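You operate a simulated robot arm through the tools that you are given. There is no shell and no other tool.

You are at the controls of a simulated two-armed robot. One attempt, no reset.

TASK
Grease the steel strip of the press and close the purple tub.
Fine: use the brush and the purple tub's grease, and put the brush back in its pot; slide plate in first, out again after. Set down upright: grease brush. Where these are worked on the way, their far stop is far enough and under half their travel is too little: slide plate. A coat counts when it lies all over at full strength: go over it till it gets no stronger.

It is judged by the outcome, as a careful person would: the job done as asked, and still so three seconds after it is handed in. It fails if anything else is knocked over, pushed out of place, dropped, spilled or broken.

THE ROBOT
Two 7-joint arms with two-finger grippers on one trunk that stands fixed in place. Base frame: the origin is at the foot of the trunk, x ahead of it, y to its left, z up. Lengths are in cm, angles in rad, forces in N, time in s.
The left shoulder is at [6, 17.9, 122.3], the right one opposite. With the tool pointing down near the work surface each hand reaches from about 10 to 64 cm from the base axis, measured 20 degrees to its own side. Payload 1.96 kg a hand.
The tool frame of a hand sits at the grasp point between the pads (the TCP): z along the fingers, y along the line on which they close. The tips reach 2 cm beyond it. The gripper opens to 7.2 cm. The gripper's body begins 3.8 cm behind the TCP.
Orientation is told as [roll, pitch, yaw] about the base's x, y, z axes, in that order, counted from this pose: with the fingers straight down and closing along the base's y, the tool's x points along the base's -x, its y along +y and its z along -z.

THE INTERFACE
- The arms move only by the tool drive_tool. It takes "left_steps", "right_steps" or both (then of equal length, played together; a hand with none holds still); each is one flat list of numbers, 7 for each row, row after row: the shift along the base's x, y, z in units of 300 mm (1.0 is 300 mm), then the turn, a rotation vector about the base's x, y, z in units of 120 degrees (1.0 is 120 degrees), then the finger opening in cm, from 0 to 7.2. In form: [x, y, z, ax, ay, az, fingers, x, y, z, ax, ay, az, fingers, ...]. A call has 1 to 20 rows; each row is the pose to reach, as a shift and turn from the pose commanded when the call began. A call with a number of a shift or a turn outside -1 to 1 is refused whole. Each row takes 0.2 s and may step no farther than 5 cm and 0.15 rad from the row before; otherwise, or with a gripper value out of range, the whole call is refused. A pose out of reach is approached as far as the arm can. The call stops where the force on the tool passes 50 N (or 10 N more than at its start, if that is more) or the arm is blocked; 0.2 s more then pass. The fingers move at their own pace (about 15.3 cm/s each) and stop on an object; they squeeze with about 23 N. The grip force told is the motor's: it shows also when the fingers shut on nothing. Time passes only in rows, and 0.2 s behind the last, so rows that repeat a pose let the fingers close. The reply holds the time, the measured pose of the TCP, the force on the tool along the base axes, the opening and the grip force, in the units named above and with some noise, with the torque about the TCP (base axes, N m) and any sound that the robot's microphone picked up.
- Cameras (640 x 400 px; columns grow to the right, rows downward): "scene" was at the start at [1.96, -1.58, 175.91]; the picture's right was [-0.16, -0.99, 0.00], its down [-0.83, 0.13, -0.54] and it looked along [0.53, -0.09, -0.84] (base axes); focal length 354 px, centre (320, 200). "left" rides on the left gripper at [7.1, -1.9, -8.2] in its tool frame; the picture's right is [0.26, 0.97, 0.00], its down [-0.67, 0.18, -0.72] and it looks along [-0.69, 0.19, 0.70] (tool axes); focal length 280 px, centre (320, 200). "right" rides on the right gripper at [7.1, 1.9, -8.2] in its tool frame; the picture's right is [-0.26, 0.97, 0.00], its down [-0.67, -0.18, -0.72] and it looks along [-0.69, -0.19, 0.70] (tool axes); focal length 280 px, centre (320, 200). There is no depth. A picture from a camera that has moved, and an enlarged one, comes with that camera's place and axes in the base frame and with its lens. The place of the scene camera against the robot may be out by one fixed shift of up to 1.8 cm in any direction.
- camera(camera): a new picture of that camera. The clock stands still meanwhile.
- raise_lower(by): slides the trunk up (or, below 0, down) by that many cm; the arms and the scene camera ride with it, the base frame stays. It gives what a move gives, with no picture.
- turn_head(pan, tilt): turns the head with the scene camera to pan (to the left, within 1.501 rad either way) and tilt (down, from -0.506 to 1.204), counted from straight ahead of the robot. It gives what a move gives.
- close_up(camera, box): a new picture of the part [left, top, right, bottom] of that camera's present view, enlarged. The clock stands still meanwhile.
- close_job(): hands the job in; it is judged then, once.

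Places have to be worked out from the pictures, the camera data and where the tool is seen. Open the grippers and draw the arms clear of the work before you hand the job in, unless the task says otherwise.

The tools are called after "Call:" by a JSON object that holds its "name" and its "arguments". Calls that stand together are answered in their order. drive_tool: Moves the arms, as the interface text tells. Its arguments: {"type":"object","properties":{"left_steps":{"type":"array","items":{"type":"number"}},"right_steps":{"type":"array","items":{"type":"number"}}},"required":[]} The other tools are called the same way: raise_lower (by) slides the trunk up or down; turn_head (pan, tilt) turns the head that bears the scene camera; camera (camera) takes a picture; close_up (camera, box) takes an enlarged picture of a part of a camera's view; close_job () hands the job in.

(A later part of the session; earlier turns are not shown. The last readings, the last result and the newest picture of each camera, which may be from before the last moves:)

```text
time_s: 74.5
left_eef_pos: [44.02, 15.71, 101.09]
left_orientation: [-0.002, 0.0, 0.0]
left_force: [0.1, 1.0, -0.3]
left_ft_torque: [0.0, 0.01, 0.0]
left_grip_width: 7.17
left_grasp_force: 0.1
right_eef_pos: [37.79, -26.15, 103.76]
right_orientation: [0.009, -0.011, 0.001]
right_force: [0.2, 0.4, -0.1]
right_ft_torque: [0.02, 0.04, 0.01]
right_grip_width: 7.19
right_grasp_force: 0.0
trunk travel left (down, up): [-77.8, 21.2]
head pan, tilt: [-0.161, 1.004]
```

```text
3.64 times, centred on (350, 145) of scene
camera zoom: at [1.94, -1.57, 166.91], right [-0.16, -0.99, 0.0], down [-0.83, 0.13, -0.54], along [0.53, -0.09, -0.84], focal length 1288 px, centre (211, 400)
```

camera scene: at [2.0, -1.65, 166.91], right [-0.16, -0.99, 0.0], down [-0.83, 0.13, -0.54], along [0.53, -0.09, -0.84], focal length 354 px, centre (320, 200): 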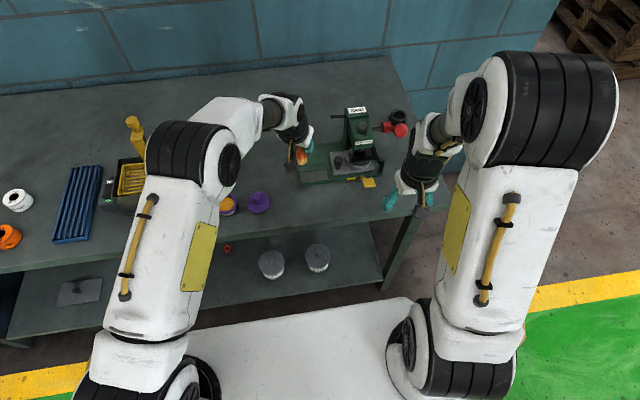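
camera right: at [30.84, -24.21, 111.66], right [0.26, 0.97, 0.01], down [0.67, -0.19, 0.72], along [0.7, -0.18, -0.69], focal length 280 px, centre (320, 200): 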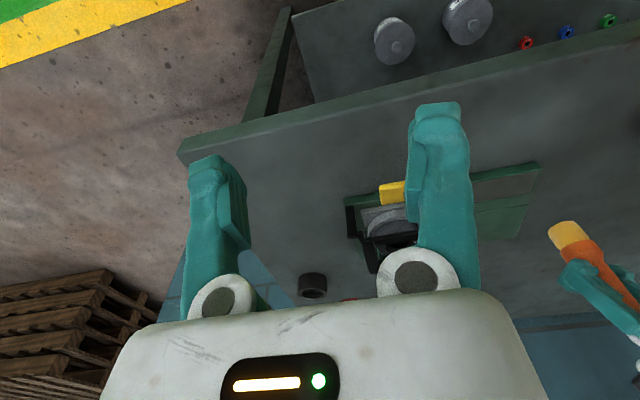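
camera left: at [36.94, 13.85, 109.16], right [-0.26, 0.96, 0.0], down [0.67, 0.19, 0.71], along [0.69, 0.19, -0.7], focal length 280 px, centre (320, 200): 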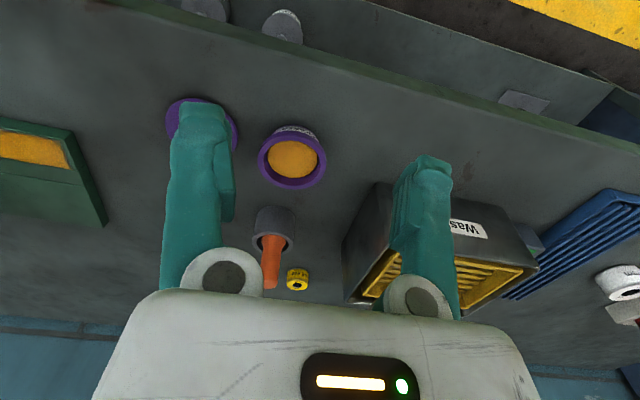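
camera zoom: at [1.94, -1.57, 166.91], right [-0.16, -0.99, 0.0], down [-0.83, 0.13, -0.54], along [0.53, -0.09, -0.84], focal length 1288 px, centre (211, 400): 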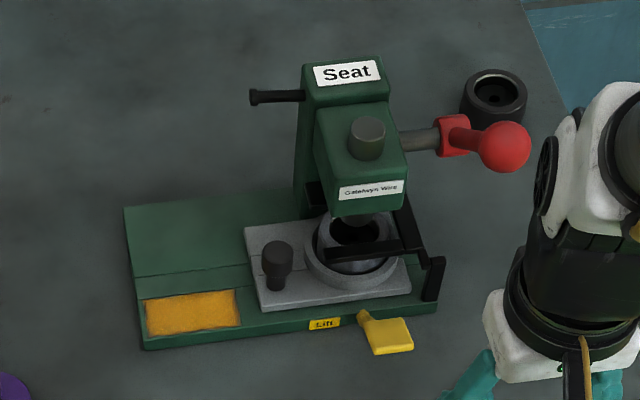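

Brush upright in its pot, strip coated. To pull the plate out I will grip its knob with the right hand turned 90° (fingers closing front-to-back, camera away from the press head). I turn the hand first in free space.

Call:
{"name": "drive_tool", "arguments": {"right_steps": [0.037, 0.039, 0, 0, 0, -0.068, 5, 0.074, 0.078, 0, 0, 0, -0.136, 5, 0.111, 0.117, 0, 0, 0, -0.204, 5, 0.148, 0.156, 0, 0, 0, -0.272, 5, 0.185, 0.195, 0, 0, 0, -0.34, 5, 0.222, 0.234, 0, 0, 0, -0.408, 5, 0.259, 0.273, 0, 0, 0, -0.476, 5, 0.296, 0.312, 0, 0, 0, -0.544, 5, 0.333, 0.351, 0, 0, 0, -0.612, 5, 0.37, 0.39, 0, 0, 0, -0.68, 5, 0.4, 0.42, 0, 0, 0, -0.75, 5]}}

Call:
{"name": "camera", "arguments": {"camera": "right"}}

Call:
{"name": "camera", "arguments": {"camera": "scene"}}

```text
time_s: 76.9
left_eef_pos: [44.15, 15.77, 101.01]
left_orientation: [0.0, 0.0, 0.0]
left_force: [0.4, -0.2, 0.0]
left_ft_torque: [-0.02, 0.0, 0.02]
left_grip_width: 7.19
left_grasp_force: 0.0
right_eef_pos: [49.93, -13.5, 103.31]
right_orientation: [0.007, -0.011, -1.572]
right_force: [-0.6, 0.8, 0.5]
right_ft_torque: [0.03, 0.0, 0.02]
right_grip_width: 5.01
right_grasp_force: 0.0
trunk travel left (down, up): [-77.8, 21.2]
head pan, tilt: [-0.161, 1.004]
```

```text
taken
camera right: at [51.92, -6.32, 111.47], right [0.96, -0.26, 0.01], down [-0.19, -0.67, 0.72], along [-0.18, -0.7, -0.69], focal length 280 px, centre (320, 200)
```

right: 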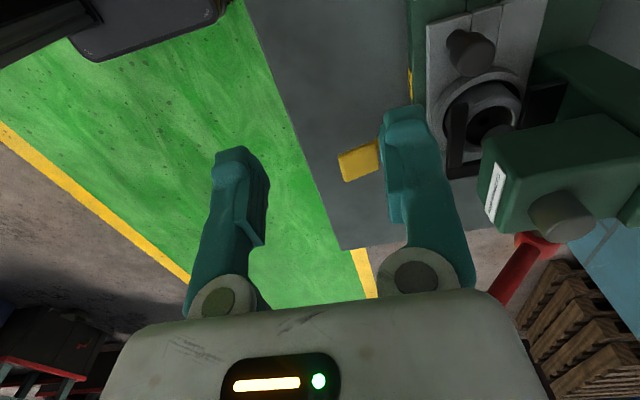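

```text
taken
camera scene: at [2.0, -1.54, 166.91], right [-0.16, -0.99, 0.0], down [-0.83, 0.13, -0.54], along [0.53, -0.09, -0.84], focal length 354 px, centre (320, 200)
```

scene: 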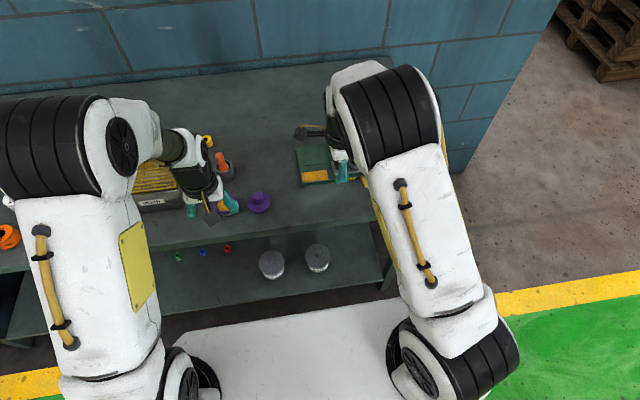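

Knob re-measures at (60.0, -15.2). I lean the hand slightly (forward 0.2, away from the press head 0.13) and move over the knob at z≈99.

Call:
{"name": "drive_tool", "arguments": {"right_steps": [0.06, -0.01, 0, -0.03, -0.05, 0, 5, 0.13, -0.02, 0, -0.06, -0.1, 0, 5, 0.22, -0.03, -0.04, -0.06, -0.1, 0, 5, 0.3, -0.035, -0.1, -0.06, -0.1, 0, 5, 0.34, -0.035, -0.14, -0.06, -0.1, 0, 5]}}

Call:
{"name": "camera", "arguments": {"camera": "right"}}

Call:
{"name": "close_up", "arguments": {"camera": "scene", "box": [270, 80, 430, 200]}}

```text
time_s: 78.1
left_eef_pos: [44.12, 15.74, 101.03]
left_orientation: [-0.003, 0.001, 0.0]
left_force: [-0.2, 0.7, -0.4]
left_ft_torque: [-0.03, 0.01, -0.01]
left_grip_width: 7.18
left_grasp_force: 0.1
right_eef_pos: [60.07, -14.35, 99.13]
right_orientation: [0.218, -0.136, -1.584]
right_force: [0.4, 0.1, 0.7]
right_ft_torque: [0.02, 0.0, 0.01]
right_grip_width: 4.99
right_grasp_force: 0.0
trunk travel left (down, up): [-77.8, 21.2]
head pan, tilt: [-0.161, 1.004]
```

```text
taken
camera right: at [60.35, -6.35, 106.49], right [0.94, -0.24, 0.24], down [-0.34, -0.57, 0.74], along [-0.04, -0.78, -0.62], focal length 280 px, centre (320, 200)
```

right: 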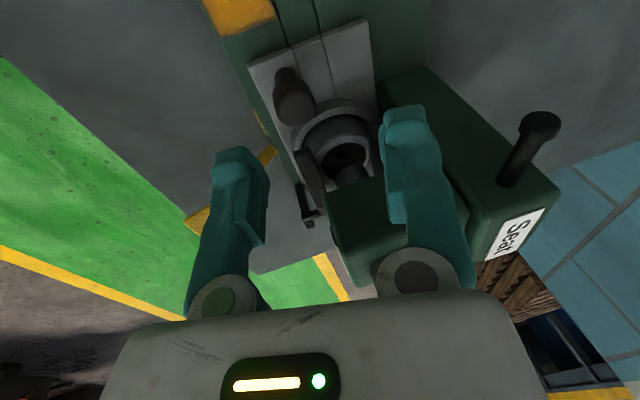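

```text
3.33 times, centred on (350, 140) of scene
camera zoom: at [1.99, -1.57, 166.91], right [-0.16, -0.99, 0.0], down [-0.83, 0.13, -0.54], along [0.53, -0.09, -0.84], focal length 1180 px, centre (220, 400)
```

zoom: 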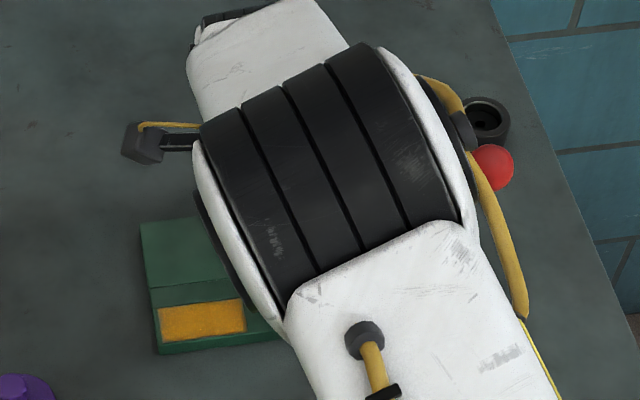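

In this turned pose the right forearm passes right above the press, which I don't like. I back out, turn the hand back to yaw 0, and will instead hook the knob with the right-hand finger from its right side, in the arm pose that already proved safe.

Call:
{"name": "drive_tool", "arguments": {"right_steps": [0, 0.02, 0.1, 0, 0, 0, 5, -0.08, 0.035, 0.14, 0, 0, 0, 5, -0.2, 0.035, 0.14, 0.03, 0.05, 0, 5, -0.34, 0.035, 0.14, 0.06, 0.1, 0, 5]}}

Call:
{"name": "drive_tool", "arguments": {"right_steps": [0, 0, 0, 0, 0, 0.068, 6, 0, 0, 0, 0, 0, 0.136, 7.2, 0, 0, 0, 0, 0, 0.204, 7.2, 0, 0, 0, 0, 0, 0.272, 7.2, 0, 0, 0, 0, 0, 0.34, 7.2, 0, 0, 0, 0, 0, 0.408, 7.2, 0, 0, 0, 0, 0, 0.476, 7.2, 0, 0, 0, 0, 0, 0.544, 7.2, 0, 0, 0, 0, 0, 0.612, 7.2, 0, 0, 0, 0, 0, 0.68, 7.2, 0, 0, 0, 0, 0, 0.75, 7.2]}}

Call:
{"name": "camera", "arguments": {"camera": "right"}}

Call:
{"name": "camera", "arguments": {"camera": "scene"}}

```text
time_s: 79.1
left_eef_pos: [44.03, 15.66, 101.16]
left_orientation: [-0.003, -0.002, 0.0]
left_force: [-1.0, -0.1, 0.2]
left_ft_torque: [-0.02, -0.02, -0.02]
left_grip_width: 7.22
left_grasp_force: 0.0
right_eef_pos: [49.5, -13.57, 103.37]
right_orientation: [0.006, -0.011, -1.569]
right_force: [-0.5, -0.1, -1.0]
right_ft_torque: [0.01, -0.01, 0.03]
right_grip_width: 4.99
right_grasp_force: 0.1
trunk travel left (down, up): [-77.8, 21.2]
head pan, tilt: [-0.161, 1.004]
```

```text
time_s: 81.5
left_eef_pos: [44.06, 15.63, 100.92]
left_orientation: [-0.002, 0.0, -0.001]
left_force: [-0.7, 0.4, 0.4]
left_ft_torque: [0.0, 0.0, -0.03]
left_grip_width: 7.21
left_grasp_force: 0.0
right_eef_pos: [49.9, -13.4, 103.56]
right_orientation: [0.006, -0.012, 0.003]
right_force: [-0.4, 0.0, -0.6]
right_ft_torque: [-0.04, 0.02, -0.01]
right_grip_width: 7.22
right_grasp_force: 0.1
trunk travel left (down, up): [-77.8, 21.2]
head pan, tilt: [-0.161, 1.004]
```

```text
taken
camera right: at [42.8, -11.66, 111.59], right [0.26, 0.97, 0.01], down [0.67, -0.19, 0.72], along [0.7, -0.18, -0.69], focal length 280 px, centre (320, 200)
```

right: 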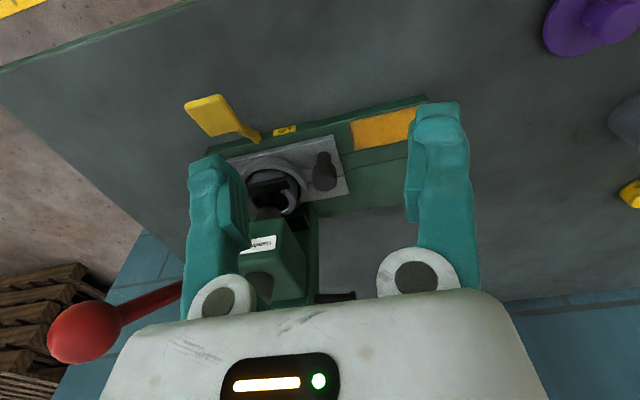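

```text
taken
camera scene: at [1.97, -1.6, 166.91], right [-0.16, -0.99, 0.0], down [-0.83, 0.13, -0.54], along [0.53, -0.09, -0.84], focal length 354 px, centre (320, 200)
```

scene: 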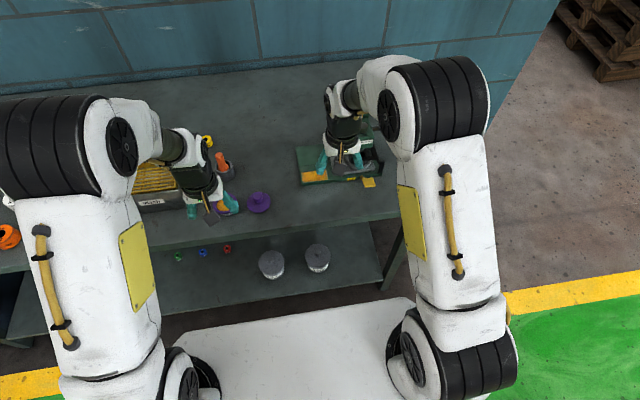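

Very clear view of knob, fork and head between the open fingers; I zoom in to measure the gap.

Call:
{"name": "close_up", "arguments": {"camera": "right", "box": [220, 110, 380, 210]}}

```text
4.00 times, centred on (300, 160) of right
camera zoom: at [42.8, -11.66, 111.59], right [0.26, 0.97, 0.01], down [0.67, -0.19, 0.72], along [0.7, -0.18, -0.69], focal length 1122 px, centre (400, 360)
```

zoom: 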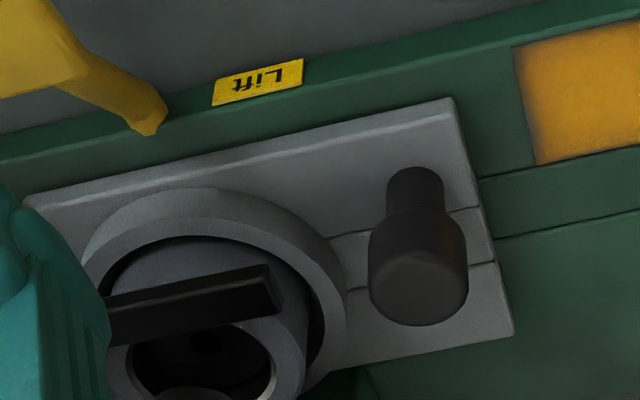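

Knob at (60.5, -15.75) with its right edge at -16.9; the fork arm ends at y≈-19.2, so there's a 2.3 cm gap for one finger. I tilt forward and move to TCP (60, -13.7, 97), right finger over that gap.

Call:
{"name": "drive_tool", "arguments": {"right_steps": [0.03, -0.005, 0, 0, -0.055, 0, 7.2, 0.08, -0.01, 0, 0, -0.11, 0, 7.2, 0.15, -0.01, -0.02, 0, -0.16, 0, 7.2, 0.25, -0.01, -0.1, 0, -0.16, 0, 7.2, 0.335, -0.01, -0.19, 0, -0.16, 0, 7.2, 0.335, -0.01, -0.215, 0, -0.16, 0, 7.2]}}

Call:
{"name": "camera", "arguments": {"camera": "right"}}

Call:
{"name": "close_up", "arguments": {"camera": "right", "box": [150, 60, 390, 210]}}

Call:
{"name": "close_up", "arguments": {"camera": "scene", "box": [270, 90, 430, 200]}}

```text
time_s: 82.9
left_eef_pos: [44.04, 15.56, 101.12]
left_orientation: [-0.003, 0.0, 0.0]
left_force: [-0.1, -0.1, -0.1]
left_ft_torque: [0.01, -0.02, 0.01]
left_grip_width: 7.2
left_grasp_force: 0.1
right_eef_pos: [59.81, -13.68, 97.1]
right_orientation: [0.008, -0.345, -0.001]
right_force: [0.0, -0.1, 0.3]
right_ft_torque: [0.01, 0.0, 0.02]
right_grip_width: 7.18
right_grasp_force: 0.1
trunk travel left (down, up): [-77.8, 21.2]
head pan, tilt: [-0.161, 1.004]
```

```text
taken
camera right: at [50.51, -11.83, 102.33], right [0.24, 0.97, 0.1], down [0.39, -0.19, 0.9], along [0.89, -0.18, -0.42], focal length 280 px, centre (320, 200)
```

right: 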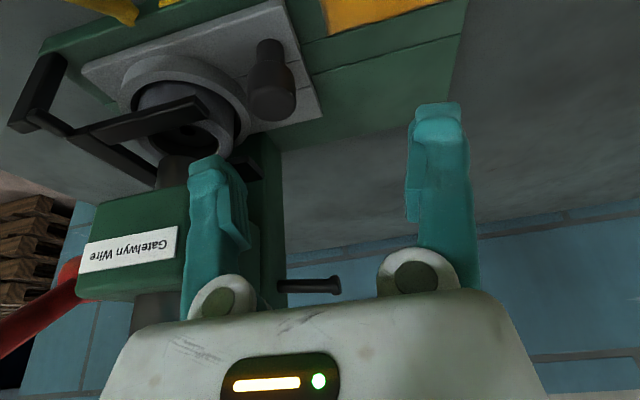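

```text
2.67 times, centred on (270, 135) of right
camera zoom: at [50.51, -11.83, 102.33], right [0.24, 0.97, 0.1], down [0.39, -0.19, 0.9], along [0.89, -0.18, -0.42], focal length 748 px, centre (453, 373)
```

zoom: 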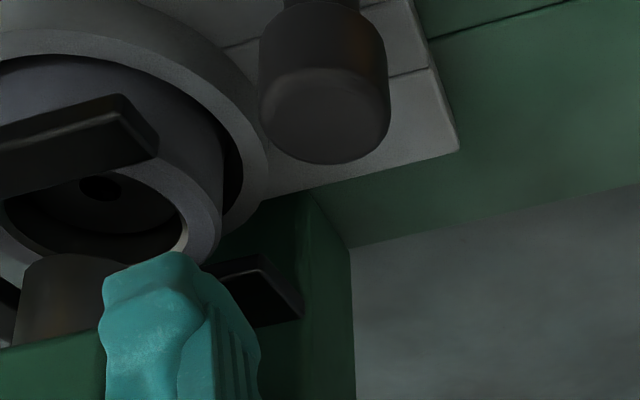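

```text
3.64 times, centred on (350, 145) of scene
camera zoom: at [1.89, -1.57, 166.91], right [-0.16, -0.99, 0.0], down [-0.83, 0.13, -0.54], along [0.53, -0.09, -0.84], focal length 1288 px, centre (211, 400)
```

zoom: 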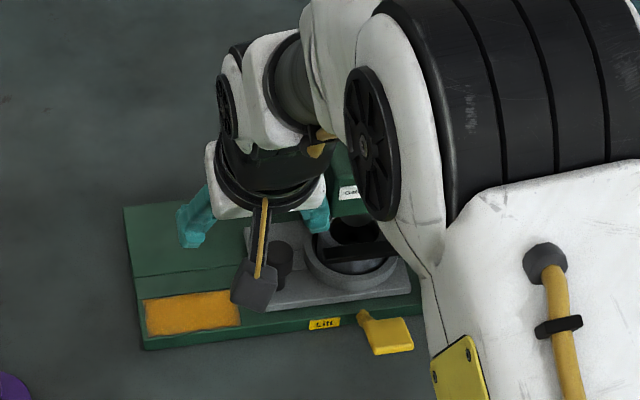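

Projecting the descent, the finger tip lands in the gap between flange, fork end and knob. I descend in two stages.

Call:
{"name": "drive_tool", "arguments": {"right_steps": [0, 0, -0.05, 0, 0, 0, 7.2, 0, 0, -0.1, 0, 0, 0, 7.2, 0, 0, -0.135, 0, 0, 0, 7.2]}}

Call:
{"name": "close_up", "arguments": {"camera": "right", "box": [110, 60, 390, 235]}}

```text
time_s: 83.7
left_eef_pos: [44.23, 15.75, 101.07]
left_orientation: [-0.002, -0.001, -0.001]
left_force: [-0.7, 0.4, 0.5]
left_ft_torque: [0.02, 0.01, -0.03]
left_grip_width: 7.19
left_grasp_force: 0.1
right_eef_pos: [60.02, -13.74, 92.92]
right_orientation: [0.007, -0.345, 0.0]
right_force: [0.2, -0.2, 0.2]
right_ft_torque: [-0.03, 0.03, 0.03]
right_grip_width: 7.2
right_grasp_force: 0.0
trunk travel left (down, up): [-77.8, 21.2]
head pan, tilt: [-0.161, 1.004]
```

```text
2.29 times, centred on (250, 148) of right
camera zoom: at [50.64, -11.86, 98.17], right [0.24, 0.97, 0.1], down [0.39, -0.19, 0.9], along [0.89, -0.18, -0.42], focal length 641 px, centre (480, 320)
```

zoom: 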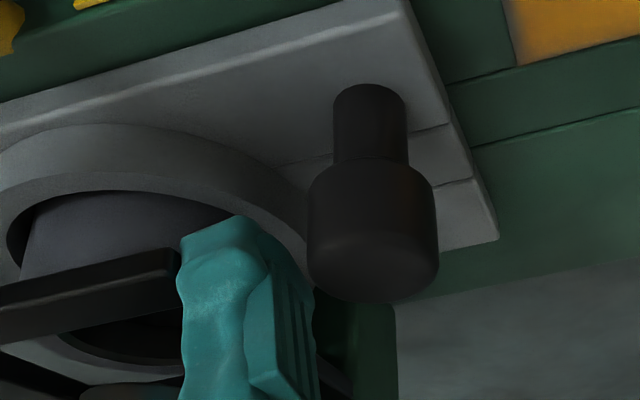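

Finger is now beside the knob head (tip z≈91, below head top 92) and close to the fork end, without contact. I shift 3 mm toward the knob, lower 7 mm more, and check.

Call:
{"name": "drive_tool", "arguments": {"right_steps": [0, 0.01, 0, 0, 0, 0, 7.2, 0, 0.01, -0.012, 0, 0, 0, 7.2, 0, 0.01, -0.024, 0, 0, 0, 7.2]}}

Call:
{"name": "close_up", "arguments": {"camera": "right", "box": [110, 60, 390, 235]}}

```text
time_s: 84.5
left_eef_pos: [44.05, 15.78, 100.97]
left_orientation: [-0.002, 0.0, 0.0]
left_force: [0.8, -0.5, -0.1]
left_ft_torque: [-0.01, 0.01, 0.01]
left_grip_width: 7.18
left_grasp_force: 0.0
right_eef_pos: [59.86, -13.52, 92.26]
right_orientation: [0.008, -0.345, 0.002]
right_force: [-0.6, -0.4, -0.2]
right_ft_torque: [0.02, 0.04, -0.03]
right_grip_width: 7.21
right_grasp_force: 0.0
trunk travel left (down, up): [-77.8, 21.2]
head pan, tilt: [-0.161, 1.004]
```

```text
2.29 times, centred on (250, 148) of right
camera zoom: at [50.56, -11.62, 97.47], right [0.24, 0.97, 0.09], down [0.39, -0.19, 0.9], along [0.89, -0.18, -0.42], focal length 641 px, centre (480, 320)
```

zoom: 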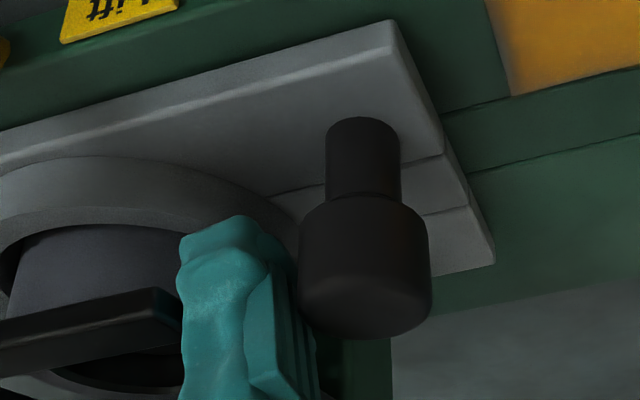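

Good; no contact forces. I start pulling the knob to the left, slowly.

Call:
{"name": "drive_tool", "arguments": {"right_steps": [0, 0.015, 0, 0, 0, 0, 7.2, 0, 0.03, 0, 0, 0, 0, 7.2, 0, 0.05, 0, 0, 0, 0, 7.2, 0, 0.075, 0, 0, 0, 0, 7.2]}}

Call:
{"name": "close_up", "arguments": {"camera": "right", "box": [110, 60, 390, 235]}}

```text
time_s: 85.5
left_eef_pos: [44.09, 15.77, 101.08]
left_orientation: [-0.002, -0.001, -0.001]
left_force: [-0.2, 0.8, -0.2]
left_ft_torque: [0.01, -0.02, 0.0]
left_grip_width: 7.17
left_grasp_force: 0.0
right_eef_pos: [59.85, -11.18, 92.32]
right_orientation: [0.008, -0.345, 0.002]
right_force: [-0.4, -0.5, -0.1]
right_ft_torque: [-0.02, 0.0, 0.02]
right_grip_width: 7.21
right_grasp_force: 0.0
trunk travel left (down, up): [-77.8, 21.2]
head pan, tilt: [-0.161, 1.004]
```

```text
2.29 times, centred on (250, 148) of right
camera zoom: at [50.61, -9.3, 97.52], right [0.24, 0.97, 0.09], down [0.39, -0.19, 0.9], along [0.89, -0.18, -0.42], focal length 641 px, centre (480, 320)
```

zoom: 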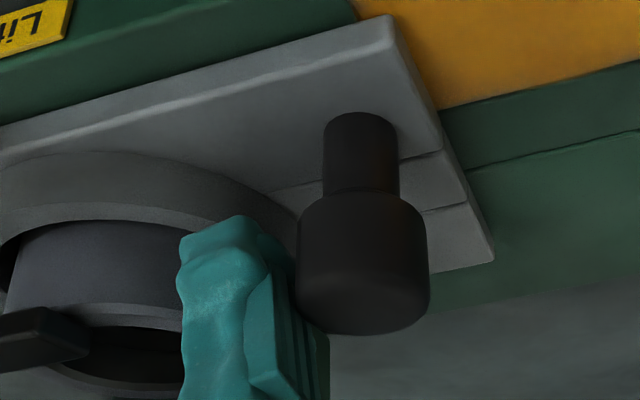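

The plate follows. I keep pulling to the outer stop.

Call:
{"name": "drive_tool", "arguments": {"right_steps": [0, 0.03, 0, 0, 0, 0, 7.2, 0, 0.06, 0, 0, 0, 0, 7.2, 0, 0.09, 0, 0, 0, 0, 7.2, 0, 0.12, 0, 0, 0, 0, 7.2, 0, 0.15, 0, 0, 0, 0, 7.2, 0, 0.18, 0, 0, 0, 0, 7.2, 0, 0.2, 0, 0, 0, 0, 7.2, 0, 0.215, 0, 0, 0, 0, 7.2, 0, 0.23, 0, 0, 0, 0, 7.2, 0, 0.245, 0, 0, 0, 0, 7.2, 0, 0.26, 0, 0, 0, 0, 7.2]}}

Call:
{"name": "camera", "arguments": {"camera": "right"}}

Call:
{"name": "close_up", "arguments": {"camera": "scene", "box": [270, 100, 430, 200]}}

```text
time_s: 87.9
left_eef_pos: [44.0, 15.22, 101.24]
left_orientation: [0.003, 0.001, 0.001]
left_force: [0.2, -0.2, -0.1]
left_ft_torque: [-0.02, 0.01, 0.02]
left_grip_width: 7.2
left_grasp_force: 0.1
right_eef_pos: [59.92, -4.27, 92.11]
right_orientation: [0.007, -0.345, -0.005]
right_force: [1.1, -40.3, 4.6]
right_ft_torque: [-0.01, 0.1, -0.05]
right_grip_width: 7.21
right_grasp_force: 0.4
trunk travel left (down, up): [-77.8, 21.2]
head pan, tilt: [-0.161, 1.004]
```

```text
taken
camera right: at [50.64, -2.54, 97.44], right [0.25, 0.96, 0.09], down [0.39, -0.19, 0.9], along [0.89, -0.19, -0.43], focal length 280 px, centre (320, 200)
```

right: 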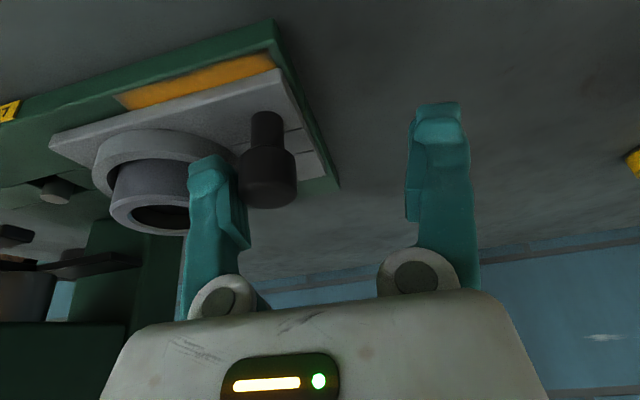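

```text
4.00 times, centred on (350, 150) of scene
camera zoom: at [1.92, -2.56, 166.9], right [-0.16, -0.99, -0.01], down [-0.83, 0.14, -0.54], along [0.53, -0.08, -0.84], focal length 1416 px, centre (200, 400)
```

zoom: 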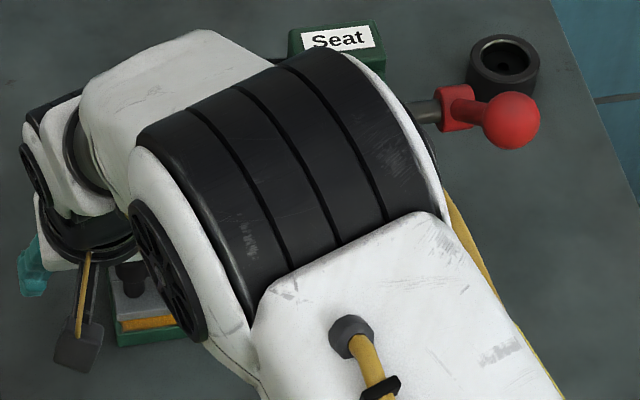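

Outer stop reached (40 N). I relax 4 mm back, then lift straight up and retreat.

Call:
{"name": "drive_tool", "arguments": {"right_steps": [0, -0.025, 0, 0, 0, 0, 7.2, 0, -0.025, 0.08, 0, 0, 0, 7.2, 0, -0.025, 0.2, 0, 0, 0, 7.2, -0.12, -0.025, 0.3, 0, 0, 0, 7.2, -0.26, -0.025, 0.36, 0, 0.05, 0, 7.2, -0.4, -0.025, 0.36, 0, 0.1, 0, 7.2, -0.5, -0.08, 0.36, 0, 0.16, 0, 7.2, -0.6, -0.2, 0.36, 0, 0.16, 0, 7.2, -0.7, -0.32, 0.36, 0, 0.16, 0, 7.2, -0.72, -0.46, 0.36, 0, 0.16, 0, 7.2, -0.72, -0.6, 0.36, 0, 0.16, 0, 7.2, -0.72, -0.73, 0.36, 0, 0.16, 0, 7.2]}}

Call:
{"name": "close_up", "arguments": {"camera": "scene", "box": [270, 80, 430, 200]}}

Call:
{"name": "camera", "arguments": {"camera": "left"}}

Call:
{"name": "camera", "arguments": {"camera": "scene"}}

```text
time_s: 90.5
left_eef_pos: [44.06, 15.67, 101.15]
left_orientation: [-0.002, 0.0, 0.0]
left_force: [-0.4, -0.8, -0.2]
left_ft_torque: [0.04, 0.01, -0.01]
left_grip_width: 7.19
left_grasp_force: 0.1
right_eef_pos: [38.14, -25.47, 102.85]
right_orientation: [0.008, -0.011, 0.002]
right_force: [-0.2, -1.0, 0.8]
right_ft_torque: [-0.01, 0.03, 0.0]
right_grip_width: 7.19
right_grasp_force: 0.0
trunk travel left (down, up): [-77.8, 21.2]
head pan, tilt: [-0.161, 1.004]
```

```text
3.33 times, centred on (350, 140) of scene
camera zoom: at [1.97, -1.72, 166.9], right [-0.16, -0.99, 0.0], down [-0.83, 0.13, -0.54], along [0.53, -0.08, -0.84], focal length 1180 px, centre (220, 400)
```

zoom: 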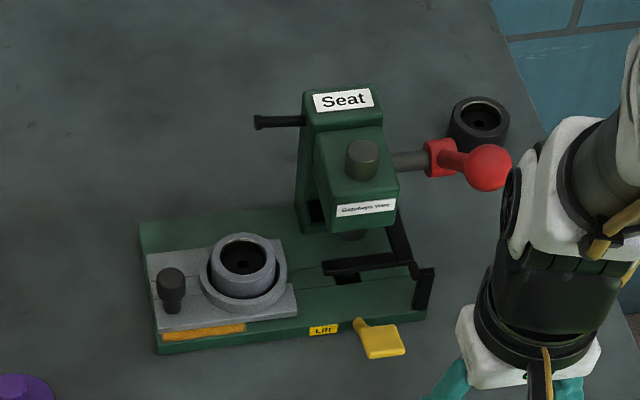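

```text
taken
camera left: at [37.0, 13.76, 109.15], right [-0.26, 0.96, 0.0], down [0.67, 0.18, 0.72], along [0.69, 0.19, -0.7], focal length 280 px, centre (320, 200)
```

left: 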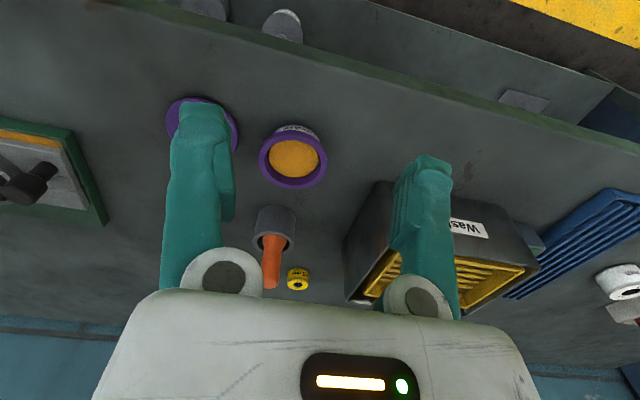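

```text
taken
camera scene: at [1.97, -1.72, 166.9], right [-0.16, -0.99, 0.0], down [-0.83, 0.13, -0.54], along [0.53, -0.08, -0.84], focal length 354 px, centre (320, 200)
```

scene: 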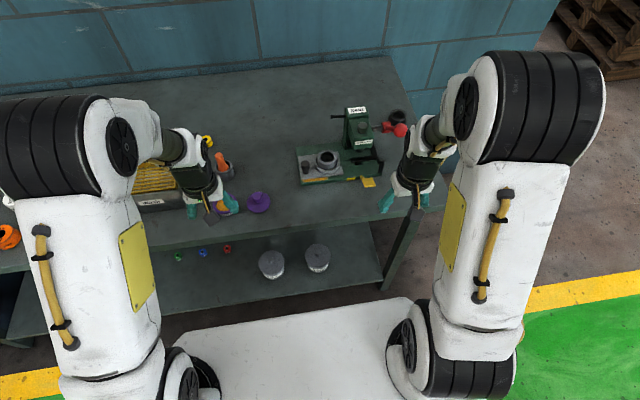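

Plate is back out as it stood at the start. Now the lid: I move the left hand in line with it for a good measuring view.

Call:
{"name": "drive_tool", "arguments": {"left_steps": [0.01, -0.13, -0.02, 0, 0, 0, 7.2, 0.02, -0.26, -0.06, 0, 0, 0, 7.2]}}

Call:
{"name": "camera", "arguments": {"camera": "left"}}

Call:
{"name": "close_up", "arguments": {"camera": "left", "box": [240, 50, 460, 210]}}

```text
time_s: 91.1
left_eef_pos: [44.56, 7.77, 99.39]
left_orientation: [0.001, -0.001, 0.002]
left_force: [0.4, 0.0, -0.1]
left_ft_torque: [0.0, 0.04, -0.02]
left_grip_width: 7.2
left_grasp_force: 0.1
right_eef_pos: [38.16, -25.48, 102.75]
right_orientation: [0.007, -0.012, 0.003]
right_force: [0.1, 1.1, -0.4]
right_ft_torque: [0.04, -0.02, -0.01]
right_grip_width: 7.2
right_grasp_force: 0.1
trunk travel left (down, up): [-77.8, 21.2]
head pan, tilt: [-0.161, 1.004]
```

```text
taken
camera left: at [37.54, 5.94, 107.4], right [-0.26, 0.96, 0.0], down [0.67, 0.18, 0.72], along [0.69, 0.19, -0.7], focal length 280 px, centre (320, 200)
```

left: 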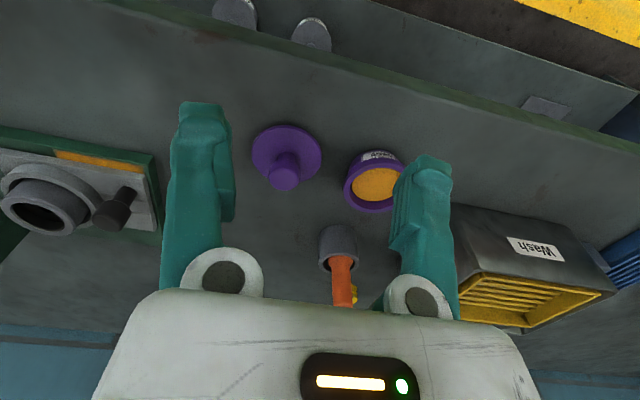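

```text
2.50 times, centred on (350, 130) of left
camera zoom: at [37.54, 5.94, 107.4], right [-0.26, 0.96, 0.0], down [0.67, 0.18, 0.72], along [0.69, 0.19, -0.7], focal length 701 px, centre (245, 375)
```

zoom: 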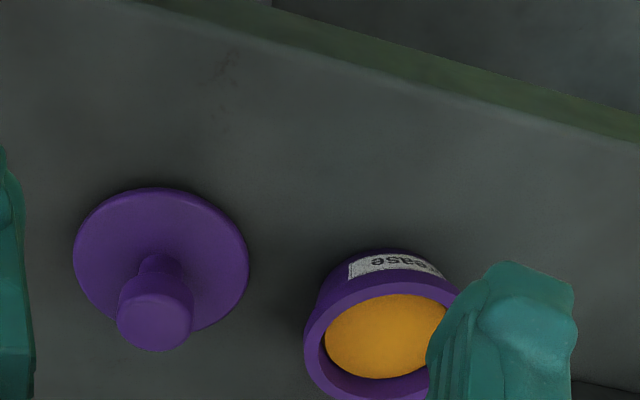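

Lid: disc centre (53.3, 7.0), knob top z≈89.7, knob Ø≈2.55; tub centre (52.6, 15.4). I approach above the lid with a 5 cm opening so the left finger stays clear of the tub.

Call:
{"name": "drive_tool", "arguments": {"left_steps": [0.1, -0.01, -0.05, 0, 0, 0, 5, 0.2, -0.02, -0.1, 0, 0, 0, 5, 0.291, -0.024, -0.17, 0, 0, 0, 5, 0.291, -0.024, -0.17, 0, 0, 0, 5]}}

Call:
{"name": "camera", "arguments": {"camera": "left"}}

Call:
{"name": "close_up", "arguments": {"camera": "scene", "box": [200, 150, 310, 230]}}

```text
time_s: 92.1
left_eef_pos: [53.78, 7.09, 94.11]
left_orientation: [-0.001, 0.0, 0.001]
left_force: [0.3, 0.5, -0.8]
left_ft_torque: [0.02, 0.0, 0.0]
left_grip_width: 5.01
left_grasp_force: 0.1
right_eef_pos: [38.09, -25.31, 102.85]
right_orientation: [0.007, -0.01, 0.001]
right_force: [-0.1, -0.3, -0.4]
right_ft_torque: [-0.01, -0.01, -0.02]
right_grip_width: 7.19
right_grasp_force: 0.1
trunk travel left (down, up): [-77.8, 21.2]
head pan, tilt: [-0.161, 1.004]
```

```text
taken
camera left: at [46.54, 5.33, 102.14], right [-0.26, 0.96, 0.0], down [0.67, 0.18, 0.72], along [0.69, 0.19, -0.7], focal length 280 px, centre (320, 200)
```

left: 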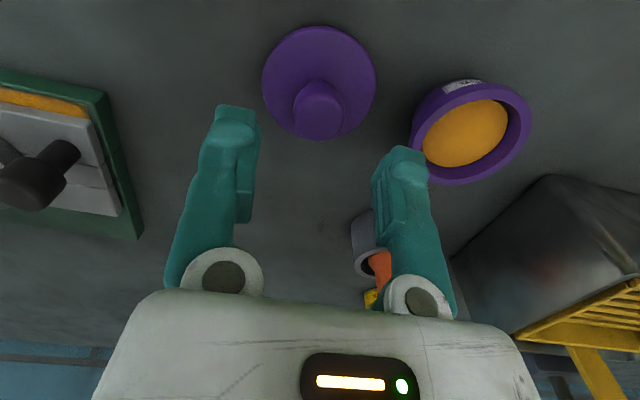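

```text
5.00 times, centred on (255, 190) of scene
camera zoom: at [1.91, -1.62, 166.91], right [-0.16, -0.99, 0.0], down [-0.83, 0.13, -0.54], along [0.53, -0.09, -0.84], focal length 1770 px, centre (645, 250)
```

zoom: 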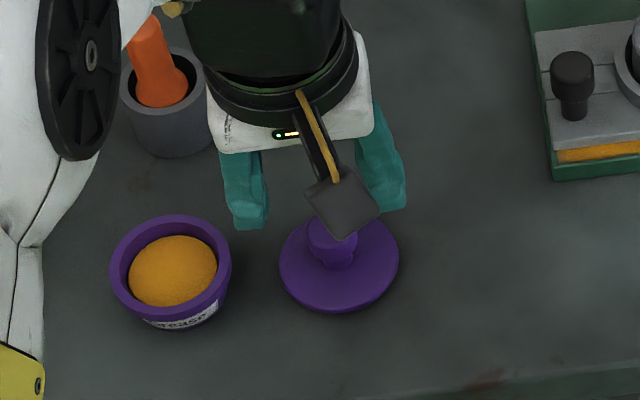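

From here: lid (53.0, 7.0), tub (52.5, 15.35). I shift 0.6 cm back, descend to z≈89.2 and close on the knob.

Call:
{"name": "drive_tool", "arguments": {"left_steps": [-0.02, -0.003, -0.05, 0, 0, 0, 5, -0.02, -0.003, -0.1, 0, 0, 0, 5, -0.02, -0.003, -0.14, 0, 0, 0, 5, -0.02, -0.003, -0.16, 0, 0, 0, 5]}}

Call:
{"name": "camera", "arguments": {"camera": "left"}}

```text
time_s: 93.1
left_eef_pos: [52.85, 7.17, 89.32]
left_orientation: [-0.002, -0.001, 0.0]
left_force: [-0.2, -0.5, 0.3]
left_ft_torque: [0.0, -0.01, 0.01]
left_grip_width: 5.0
left_grasp_force: 0.0
right_eef_pos: [38.12, -25.29, 102.86]
right_orientation: [0.007, -0.01, 0.002]
right_force: [-0.4, 0.9, -0.6]
right_ft_torque: [0.05, -0.02, -0.01]
right_grip_width: 7.2
right_grasp_force: 0.0
trunk travel left (down, up): [-77.8, 21.2]
head pan, tilt: [-0.161, 1.004]
```

```text
taken
camera left: at [45.87, 5.22, 97.39], right [-0.26, 0.96, 0.0], down [0.67, 0.18, 0.72], along [0.69, 0.19, -0.7], focal length 280 px, centre (320, 200)
```

left: 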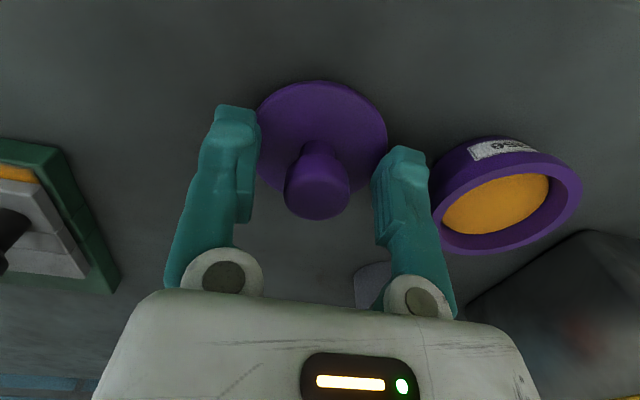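

The knob sits centred between the pads; I close.

Call:
{"name": "drive_tool", "arguments": {"left_steps": [0, 0, 0, 0, 0, 0, 3, 0, 0, 0, 0, 0, 0, 1, 0, 0, 0, 0, 0, 0, 1, 0, 0, 0, 0, 0, 0, 1]}}

Call:
{"name": "camera", "arguments": {"camera": "left"}}

```text
time_s: 94.1
left_eef_pos: [52.94, 7.04, 89.4]
left_orientation: [-0.001, 0.0, 0.001]
left_force: [0.4, 0.3, 0.1]
left_ft_torque: [0.02, -0.01, -0.01]
left_grip_width: 1.83
left_grasp_force: 23.2
right_eef_pos: [38.1, -25.48, 102.94]
right_orientation: [0.007, -0.01, 0.002]
right_force: [1.3, 0.0, 0.3]
right_ft_torque: [-0.01, -0.01, -0.01]
right_grip_width: 7.21
right_grasp_force: 0.2
trunk travel left (down, up): [-77.8, 21.2]
head pan, tilt: [-0.161, 1.004]
```

```text
taken
camera left: at [45.88, 5.23, 97.41], right [-0.26, 0.96, 0.0], down [0.67, 0.18, 0.72], along [0.69, 0.19, -0.7], focal length 280 px, centre (320, 200)
```

left: 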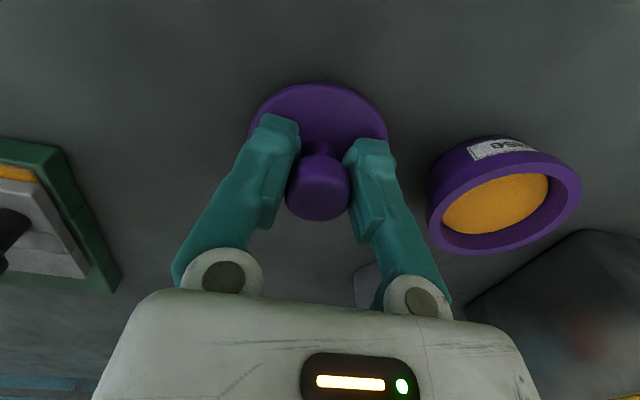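

Held at 1.83 cm (the narrower neck). I lift straight 6 cm and look.

Call:
{"name": "drive_tool", "arguments": {"left_steps": [0, 0, 0.05, 0, 0, 0, 1, 0, 0, 0.12, 0, 0, 0, 1, 0, 0, 0.2, 0, 0, 0, 1, 0, 0, 0.2, 0, 0, 0, 1]}}

Call:
{"name": "camera", "arguments": {"camera": "left"}}

Call:
{"name": "close_up", "arguments": {"camera": "scene", "box": [200, 140, 310, 220]}}

```text
time_s: 95.1
left_eef_pos: [52.96, 6.88, 95.65]
left_orientation: [-0.001, 0.0, -0.001]
left_force: [-0.1, -0.1, -0.2]
left_ft_torque: [-0.03, 0.0, -0.03]
left_grip_width: 1.83
left_grasp_force: 22.9
right_eef_pos: [38.06, -25.42, 102.83]
right_orientation: [0.008, -0.01, 0.003]
right_force: [-0.1, -0.2, 0.6]
right_ft_torque: [0.0, -0.02, -0.02]
right_grip_width: 7.2
right_grasp_force: 0.1
trunk travel left (down, up): [-77.8, 21.2]
head pan, tilt: [-0.161, 1.004]
```

```text
taken
camera left: at [45.85, 5.07, 103.63], right [-0.26, 0.96, 0.0], down [0.67, 0.18, 0.71], along [0.69, 0.19, -0.7], focal length 280 px, centre (320, 200)
```

left: 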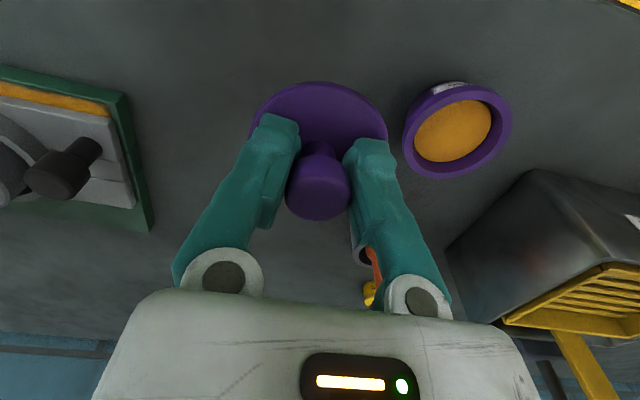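

```text
5.00 times, centred on (255, 180) of scene
camera zoom: at [2.01, -1.58, 166.9], right [-0.16, -0.99, 0.0], down [-0.83, 0.13, -0.54], along [0.53, -0.09, -0.84], focal length 1770 px, centre (645, 300)
```

zoom: 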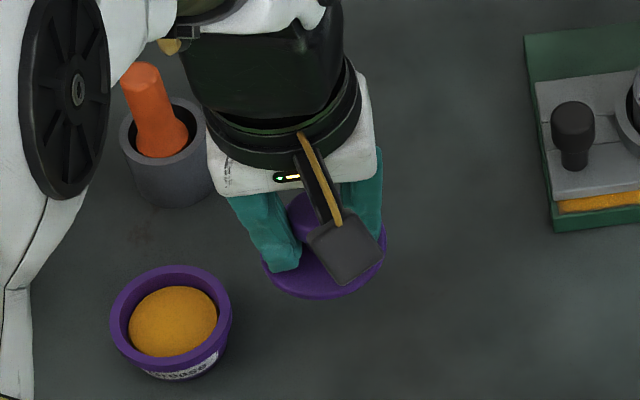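

Lid is held level. I carry it over the tub (52.5, 15.35) with its underside about 3 cm above the rim, and check alignment.

Call:
{"name": "drive_tool", "arguments": {"left_steps": [-0.005, 0.1, 0, 0, 0, 0, 1, -0.01, 0.2, 0, 0, 0, 0, 1, -0.0153, 0.281, 0, 0, 0, 0, 1, -0.0153, 0.281, -0.04, 0, 0, 0, 1, -0.0153, 0.281, -0.05, 0, 0, 0, 1]}}

Call:
{"name": "camera", "arguments": {"camera": "left"}}

Call:
{"name": "close_up", "arguments": {"camera": "left", "box": [220, 40, 420, 170]}}

Call:
{"name": "close_up", "arguments": {"camera": "scene", "box": [180, 150, 290, 230]}}

```text
time_s: 96.3
left_eef_pos: [52.33, 15.37, 93.94]
left_orientation: [-0.003, -0.002, 0.001]
left_force: [-1.7, -0.5, -0.7]
left_ft_torque: [-0.04, -0.01, -0.01]
left_grip_width: 1.76
left_grasp_force: 23.2
right_eef_pos: [38.16, -25.44, 102.84]
right_orientation: [0.007, -0.009, 0.002]
right_force: [-0.6, -0.3, 0.5]
right_ft_torque: [-0.03, -0.01, 0.0]
right_grip_width: 7.2
right_grasp_force: 0.0
trunk travel left (down, up): [-77.8, 21.2]
head pan, tilt: [-0.161, 1.004]
```

```text
taken
camera left: at [45.35, 13.55, 102.07], right [-0.26, 0.96, 0.0], down [0.67, 0.18, 0.72], along [0.69, 0.19, -0.7], focal length 280 px, centre (320, 200)
```

left: 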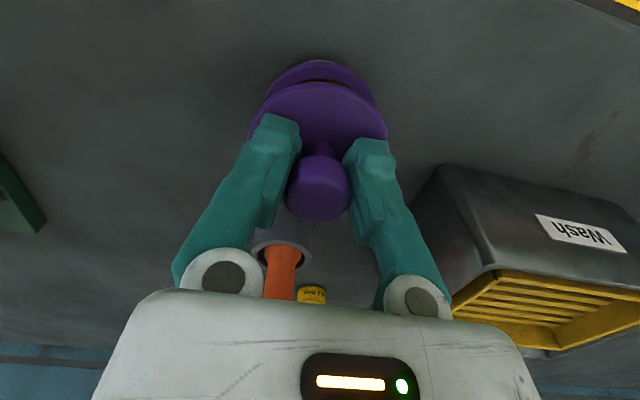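

```text
3.08 times, centred on (320, 105) of left
camera zoom: at [45.35, 13.55, 102.07], right [-0.26, 0.96, 0.0], down [0.67, 0.18, 0.72], along [0.69, 0.19, -0.7], focal length 863 px, centre (320, 492)
```

zoom: 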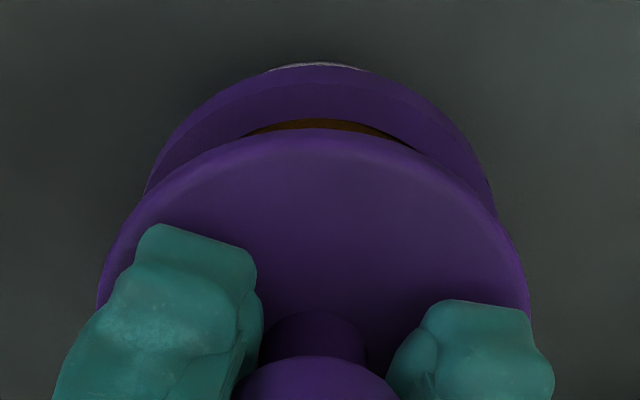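

```text
5.00 times, centred on (235, 190) of scene
camera zoom: at [1.97, -1.58, 166.91], right [-0.16, -0.99, 0.0], down [-0.83, 0.13, -0.54], along [0.53, -0.09, -0.84], focal length 1770 px, centre (745, 250)
```

zoom: 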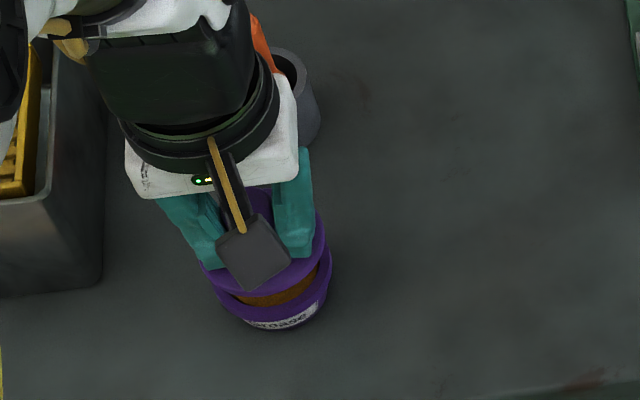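

Lid and tub fronts agree within a couple of millimetres. I lower in small steps until it seats.

Call:
{"name": "drive_tool", "arguments": {"left_steps": [0, 0, -0.02, 0, 0, 0, 1, 0, 0, -0.032, 0, 0, 0, 1, 0, 0, -0.038, 0, 0, 0, 1, 0, 0, -0.044, 0, 0, 0, 1]}}

Call:
{"name": "camera", "arguments": {"camera": "left"}}

Call:
{"name": "close_up", "arguments": {"camera": "left", "box": [220, 40, 420, 170]}}

```text
time_s: 97.3
left_eef_pos: [52.36, 15.33, 92.72]
left_orientation: [-0.003, -0.002, 0.002]
left_force: [-0.5, -0.5, -0.6]
left_ft_torque: [-0.01, 0.02, -0.01]
left_grip_width: 1.8
left_grasp_force: 23.5
right_eef_pos: [38.16, -25.41, 102.83]
right_orientation: [0.007, -0.01, 0.003]
right_force: [0.4, 0.0, 0.0]
right_ft_torque: [-0.02, 0.05, 0.03]
right_grip_width: 7.21
right_grasp_force: 0.1
trunk travel left (down, up): [-77.8, 21.2]
head pan, tilt: [-0.161, 1.004]
```

```text
taken
camera left: at [45.3, 13.51, 100.7], right [-0.26, 0.96, 0.0], down [0.67, 0.18, 0.72], along [0.69, 0.19, -0.7], focal length 280 px, centre (320, 200)
```

left: 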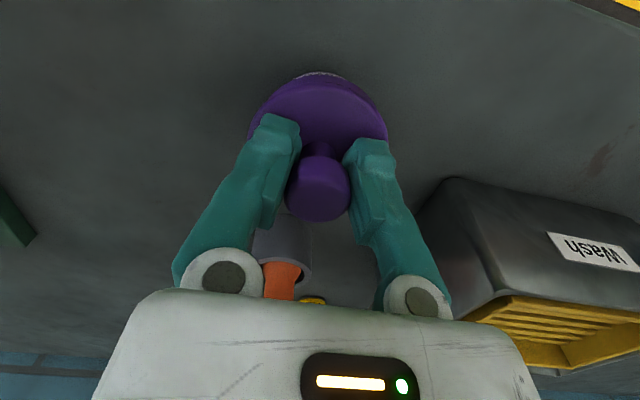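

```text
3.08 times, centred on (320, 105) of left
camera zoom: at [45.3, 13.51, 100.7], right [-0.26, 0.96, 0.0], down [0.67, 0.18, 0.72], along [0.69, 0.19, -0.7], focal length 863 px, centre (320, 492)
```

zoom: 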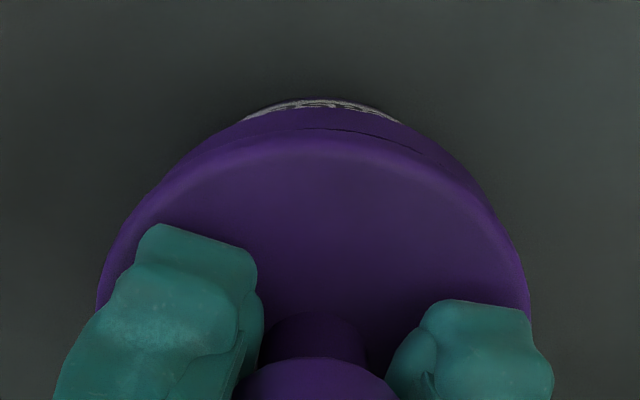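

Nearly closed and well aligned. I creep down until light contact.

Call:
{"name": "drive_tool", "arguments": {"left_steps": [0, 0, -0.005, 0, 0, 0, 1, 0, 0, -0.01, 0, 0, 0, 1, 0, 0, -0.014, 0, 0, 0, 1]}}

Call:
{"name": "close_up", "arguments": {"camera": "left", "box": [220, 40, 420, 170]}}

```text
time_s: 98.1
left_eef_pos: [52.41, 15.43, 92.17]
left_orientation: [-0.002, 0.0, 0.0]
left_force: [-1.0, -0.5, 0.6]
left_ft_torque: [0.01, 0.01, 0.01]
left_grip_width: 1.74
left_grasp_force: 23.3
right_eef_pos: [38.04, -25.46, 102.82]
right_orientation: [0.007, -0.011, 0.002]
right_force: [0.2, 0.4, -0.8]
right_ft_torque: [-0.01, 0.0, -0.01]
right_grip_width: 7.21
right_grasp_force: 0.1
trunk travel left (down, up): [-77.8, 21.2]
head pan, tilt: [-0.161, 1.004]
```

```text
3.08 times, centred on (320, 105) of left
camera zoom: at [45.27, 13.54, 100.29], right [-0.26, 0.96, 0.0], down [0.67, 0.18, 0.72], along [0.69, 0.19, -0.7], focal length 863 px, centre (320, 492)
```

zoom: 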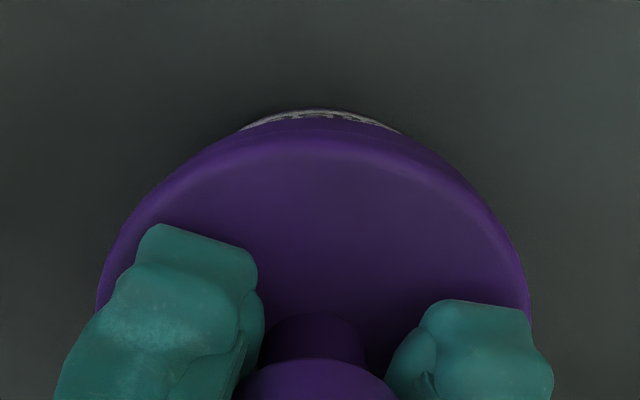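

Still no contact force; a few more millimetres.

Call:
{"name": "drive_tool", "arguments": {"left_steps": [0, 0, -0.005, 0, 0, 0, 1, 0, 0, -0.01, 0, 0, 0, 1]}}

Call:
{"name": "close_up", "arguments": {"camera": "left", "box": [220, 40, 420, 170]}}

Call:
{"name": "close_up", "arguments": {"camera": "scene", "box": [190, 170, 270, 230]}}

```text
time_s: 98.7
left_eef_pos: [52.38, 15.43, 92.02]
left_orientation: [-0.002, 0.0, 0.001]
left_force: [-1.0, 0.2, -0.1]
left_ft_torque: [0.0, -0.01, 0.0]
left_grip_width: 1.77
left_grasp_force: 23.3
right_eef_pos: [38.35, -25.38, 102.9]
right_orientation: [0.008, -0.01, 0.001]
right_force: [0.6, 0.3, -0.2]
right_ft_torque: [0.0, 0.03, 0.01]
right_grip_width: 7.19
right_grasp_force: 0.0
trunk travel left (down, up): [-77.8, 21.2]
head pan, tilt: [-0.161, 1.004]
```

```text
3.08 times, centred on (320, 105) of left
camera zoom: at [45.31, 13.58, 100.01], right [-0.26, 0.96, 0.0], down [0.67, 0.18, 0.72], along [0.69, 0.19, -0.7], focal length 863 px, centre (320, 492)
```

zoom: 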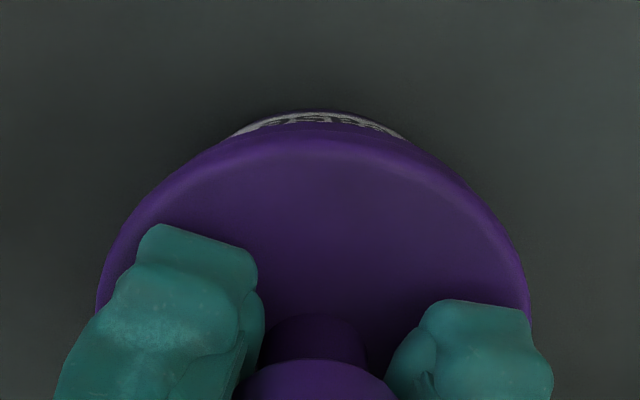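

```text
6.67 times, centred on (230, 200) of scene
camera zoom: at [1.97, -1.58, 166.91], right [-0.16, -0.99, 0.0], down [-0.83, 0.13, -0.54], along [0.53, -0.09, -0.84], focal length 2361 px, centre (920, 200)
```

zoom: 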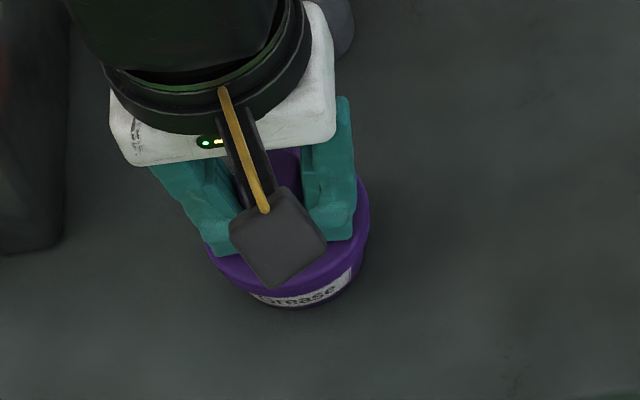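

Aligned; still not touching. I continue creeping.

Call:
{"name": "drive_tool", "arguments": {"left_steps": [0, 0, -0.005, 0, 0, 0, 1, 0, 0, -0.01, 0, 0, 0, 1, 0, 0, -0.015, 0, 0, 0, 1]}}

Call:
{"name": "close_up", "arguments": {"camera": "left", "box": [220, 40, 420, 170]}}

```text
time_s: 99.5
left_eef_pos: [52.33, 15.39, 91.57]
left_orientation: [-0.002, -0.004, 0.001]
left_force: [0.4, 1.5, 13.9]
left_ft_torque: [0.04, -0.03, -0.05]
left_grip_width: 1.75
left_grasp_force: 23.2
right_eef_pos: [37.99, -25.39, 102.92]
right_orientation: [0.007, -0.011, 0.001]
right_force: [-0.3, -0.2, -0.1]
right_ft_torque: [0.01, 0.04, -0.01]
right_grip_width: 7.19
right_grasp_force: 0.1
trunk travel left (down, up): [-77.8, 21.2]
head pan, tilt: [-0.161, 1.004]
```

```text
3.08 times, centred on (320, 105) of left
camera zoom: at [45.33, 13.54, 99.67], right [-0.26, 0.96, 0.0], down [0.67, 0.18, 0.72], along [0.69, 0.19, -0.7], focal length 863 px, centre (320, 492)
```

zoom: 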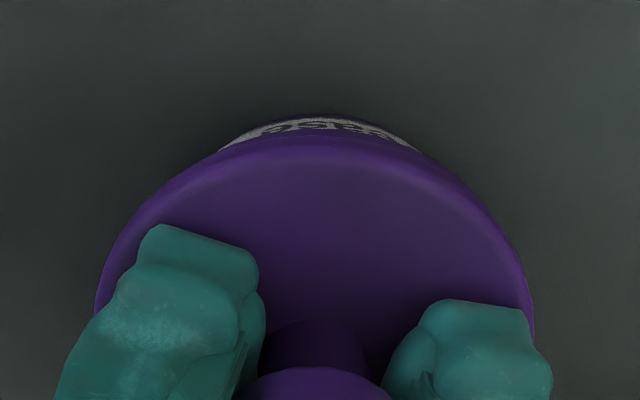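

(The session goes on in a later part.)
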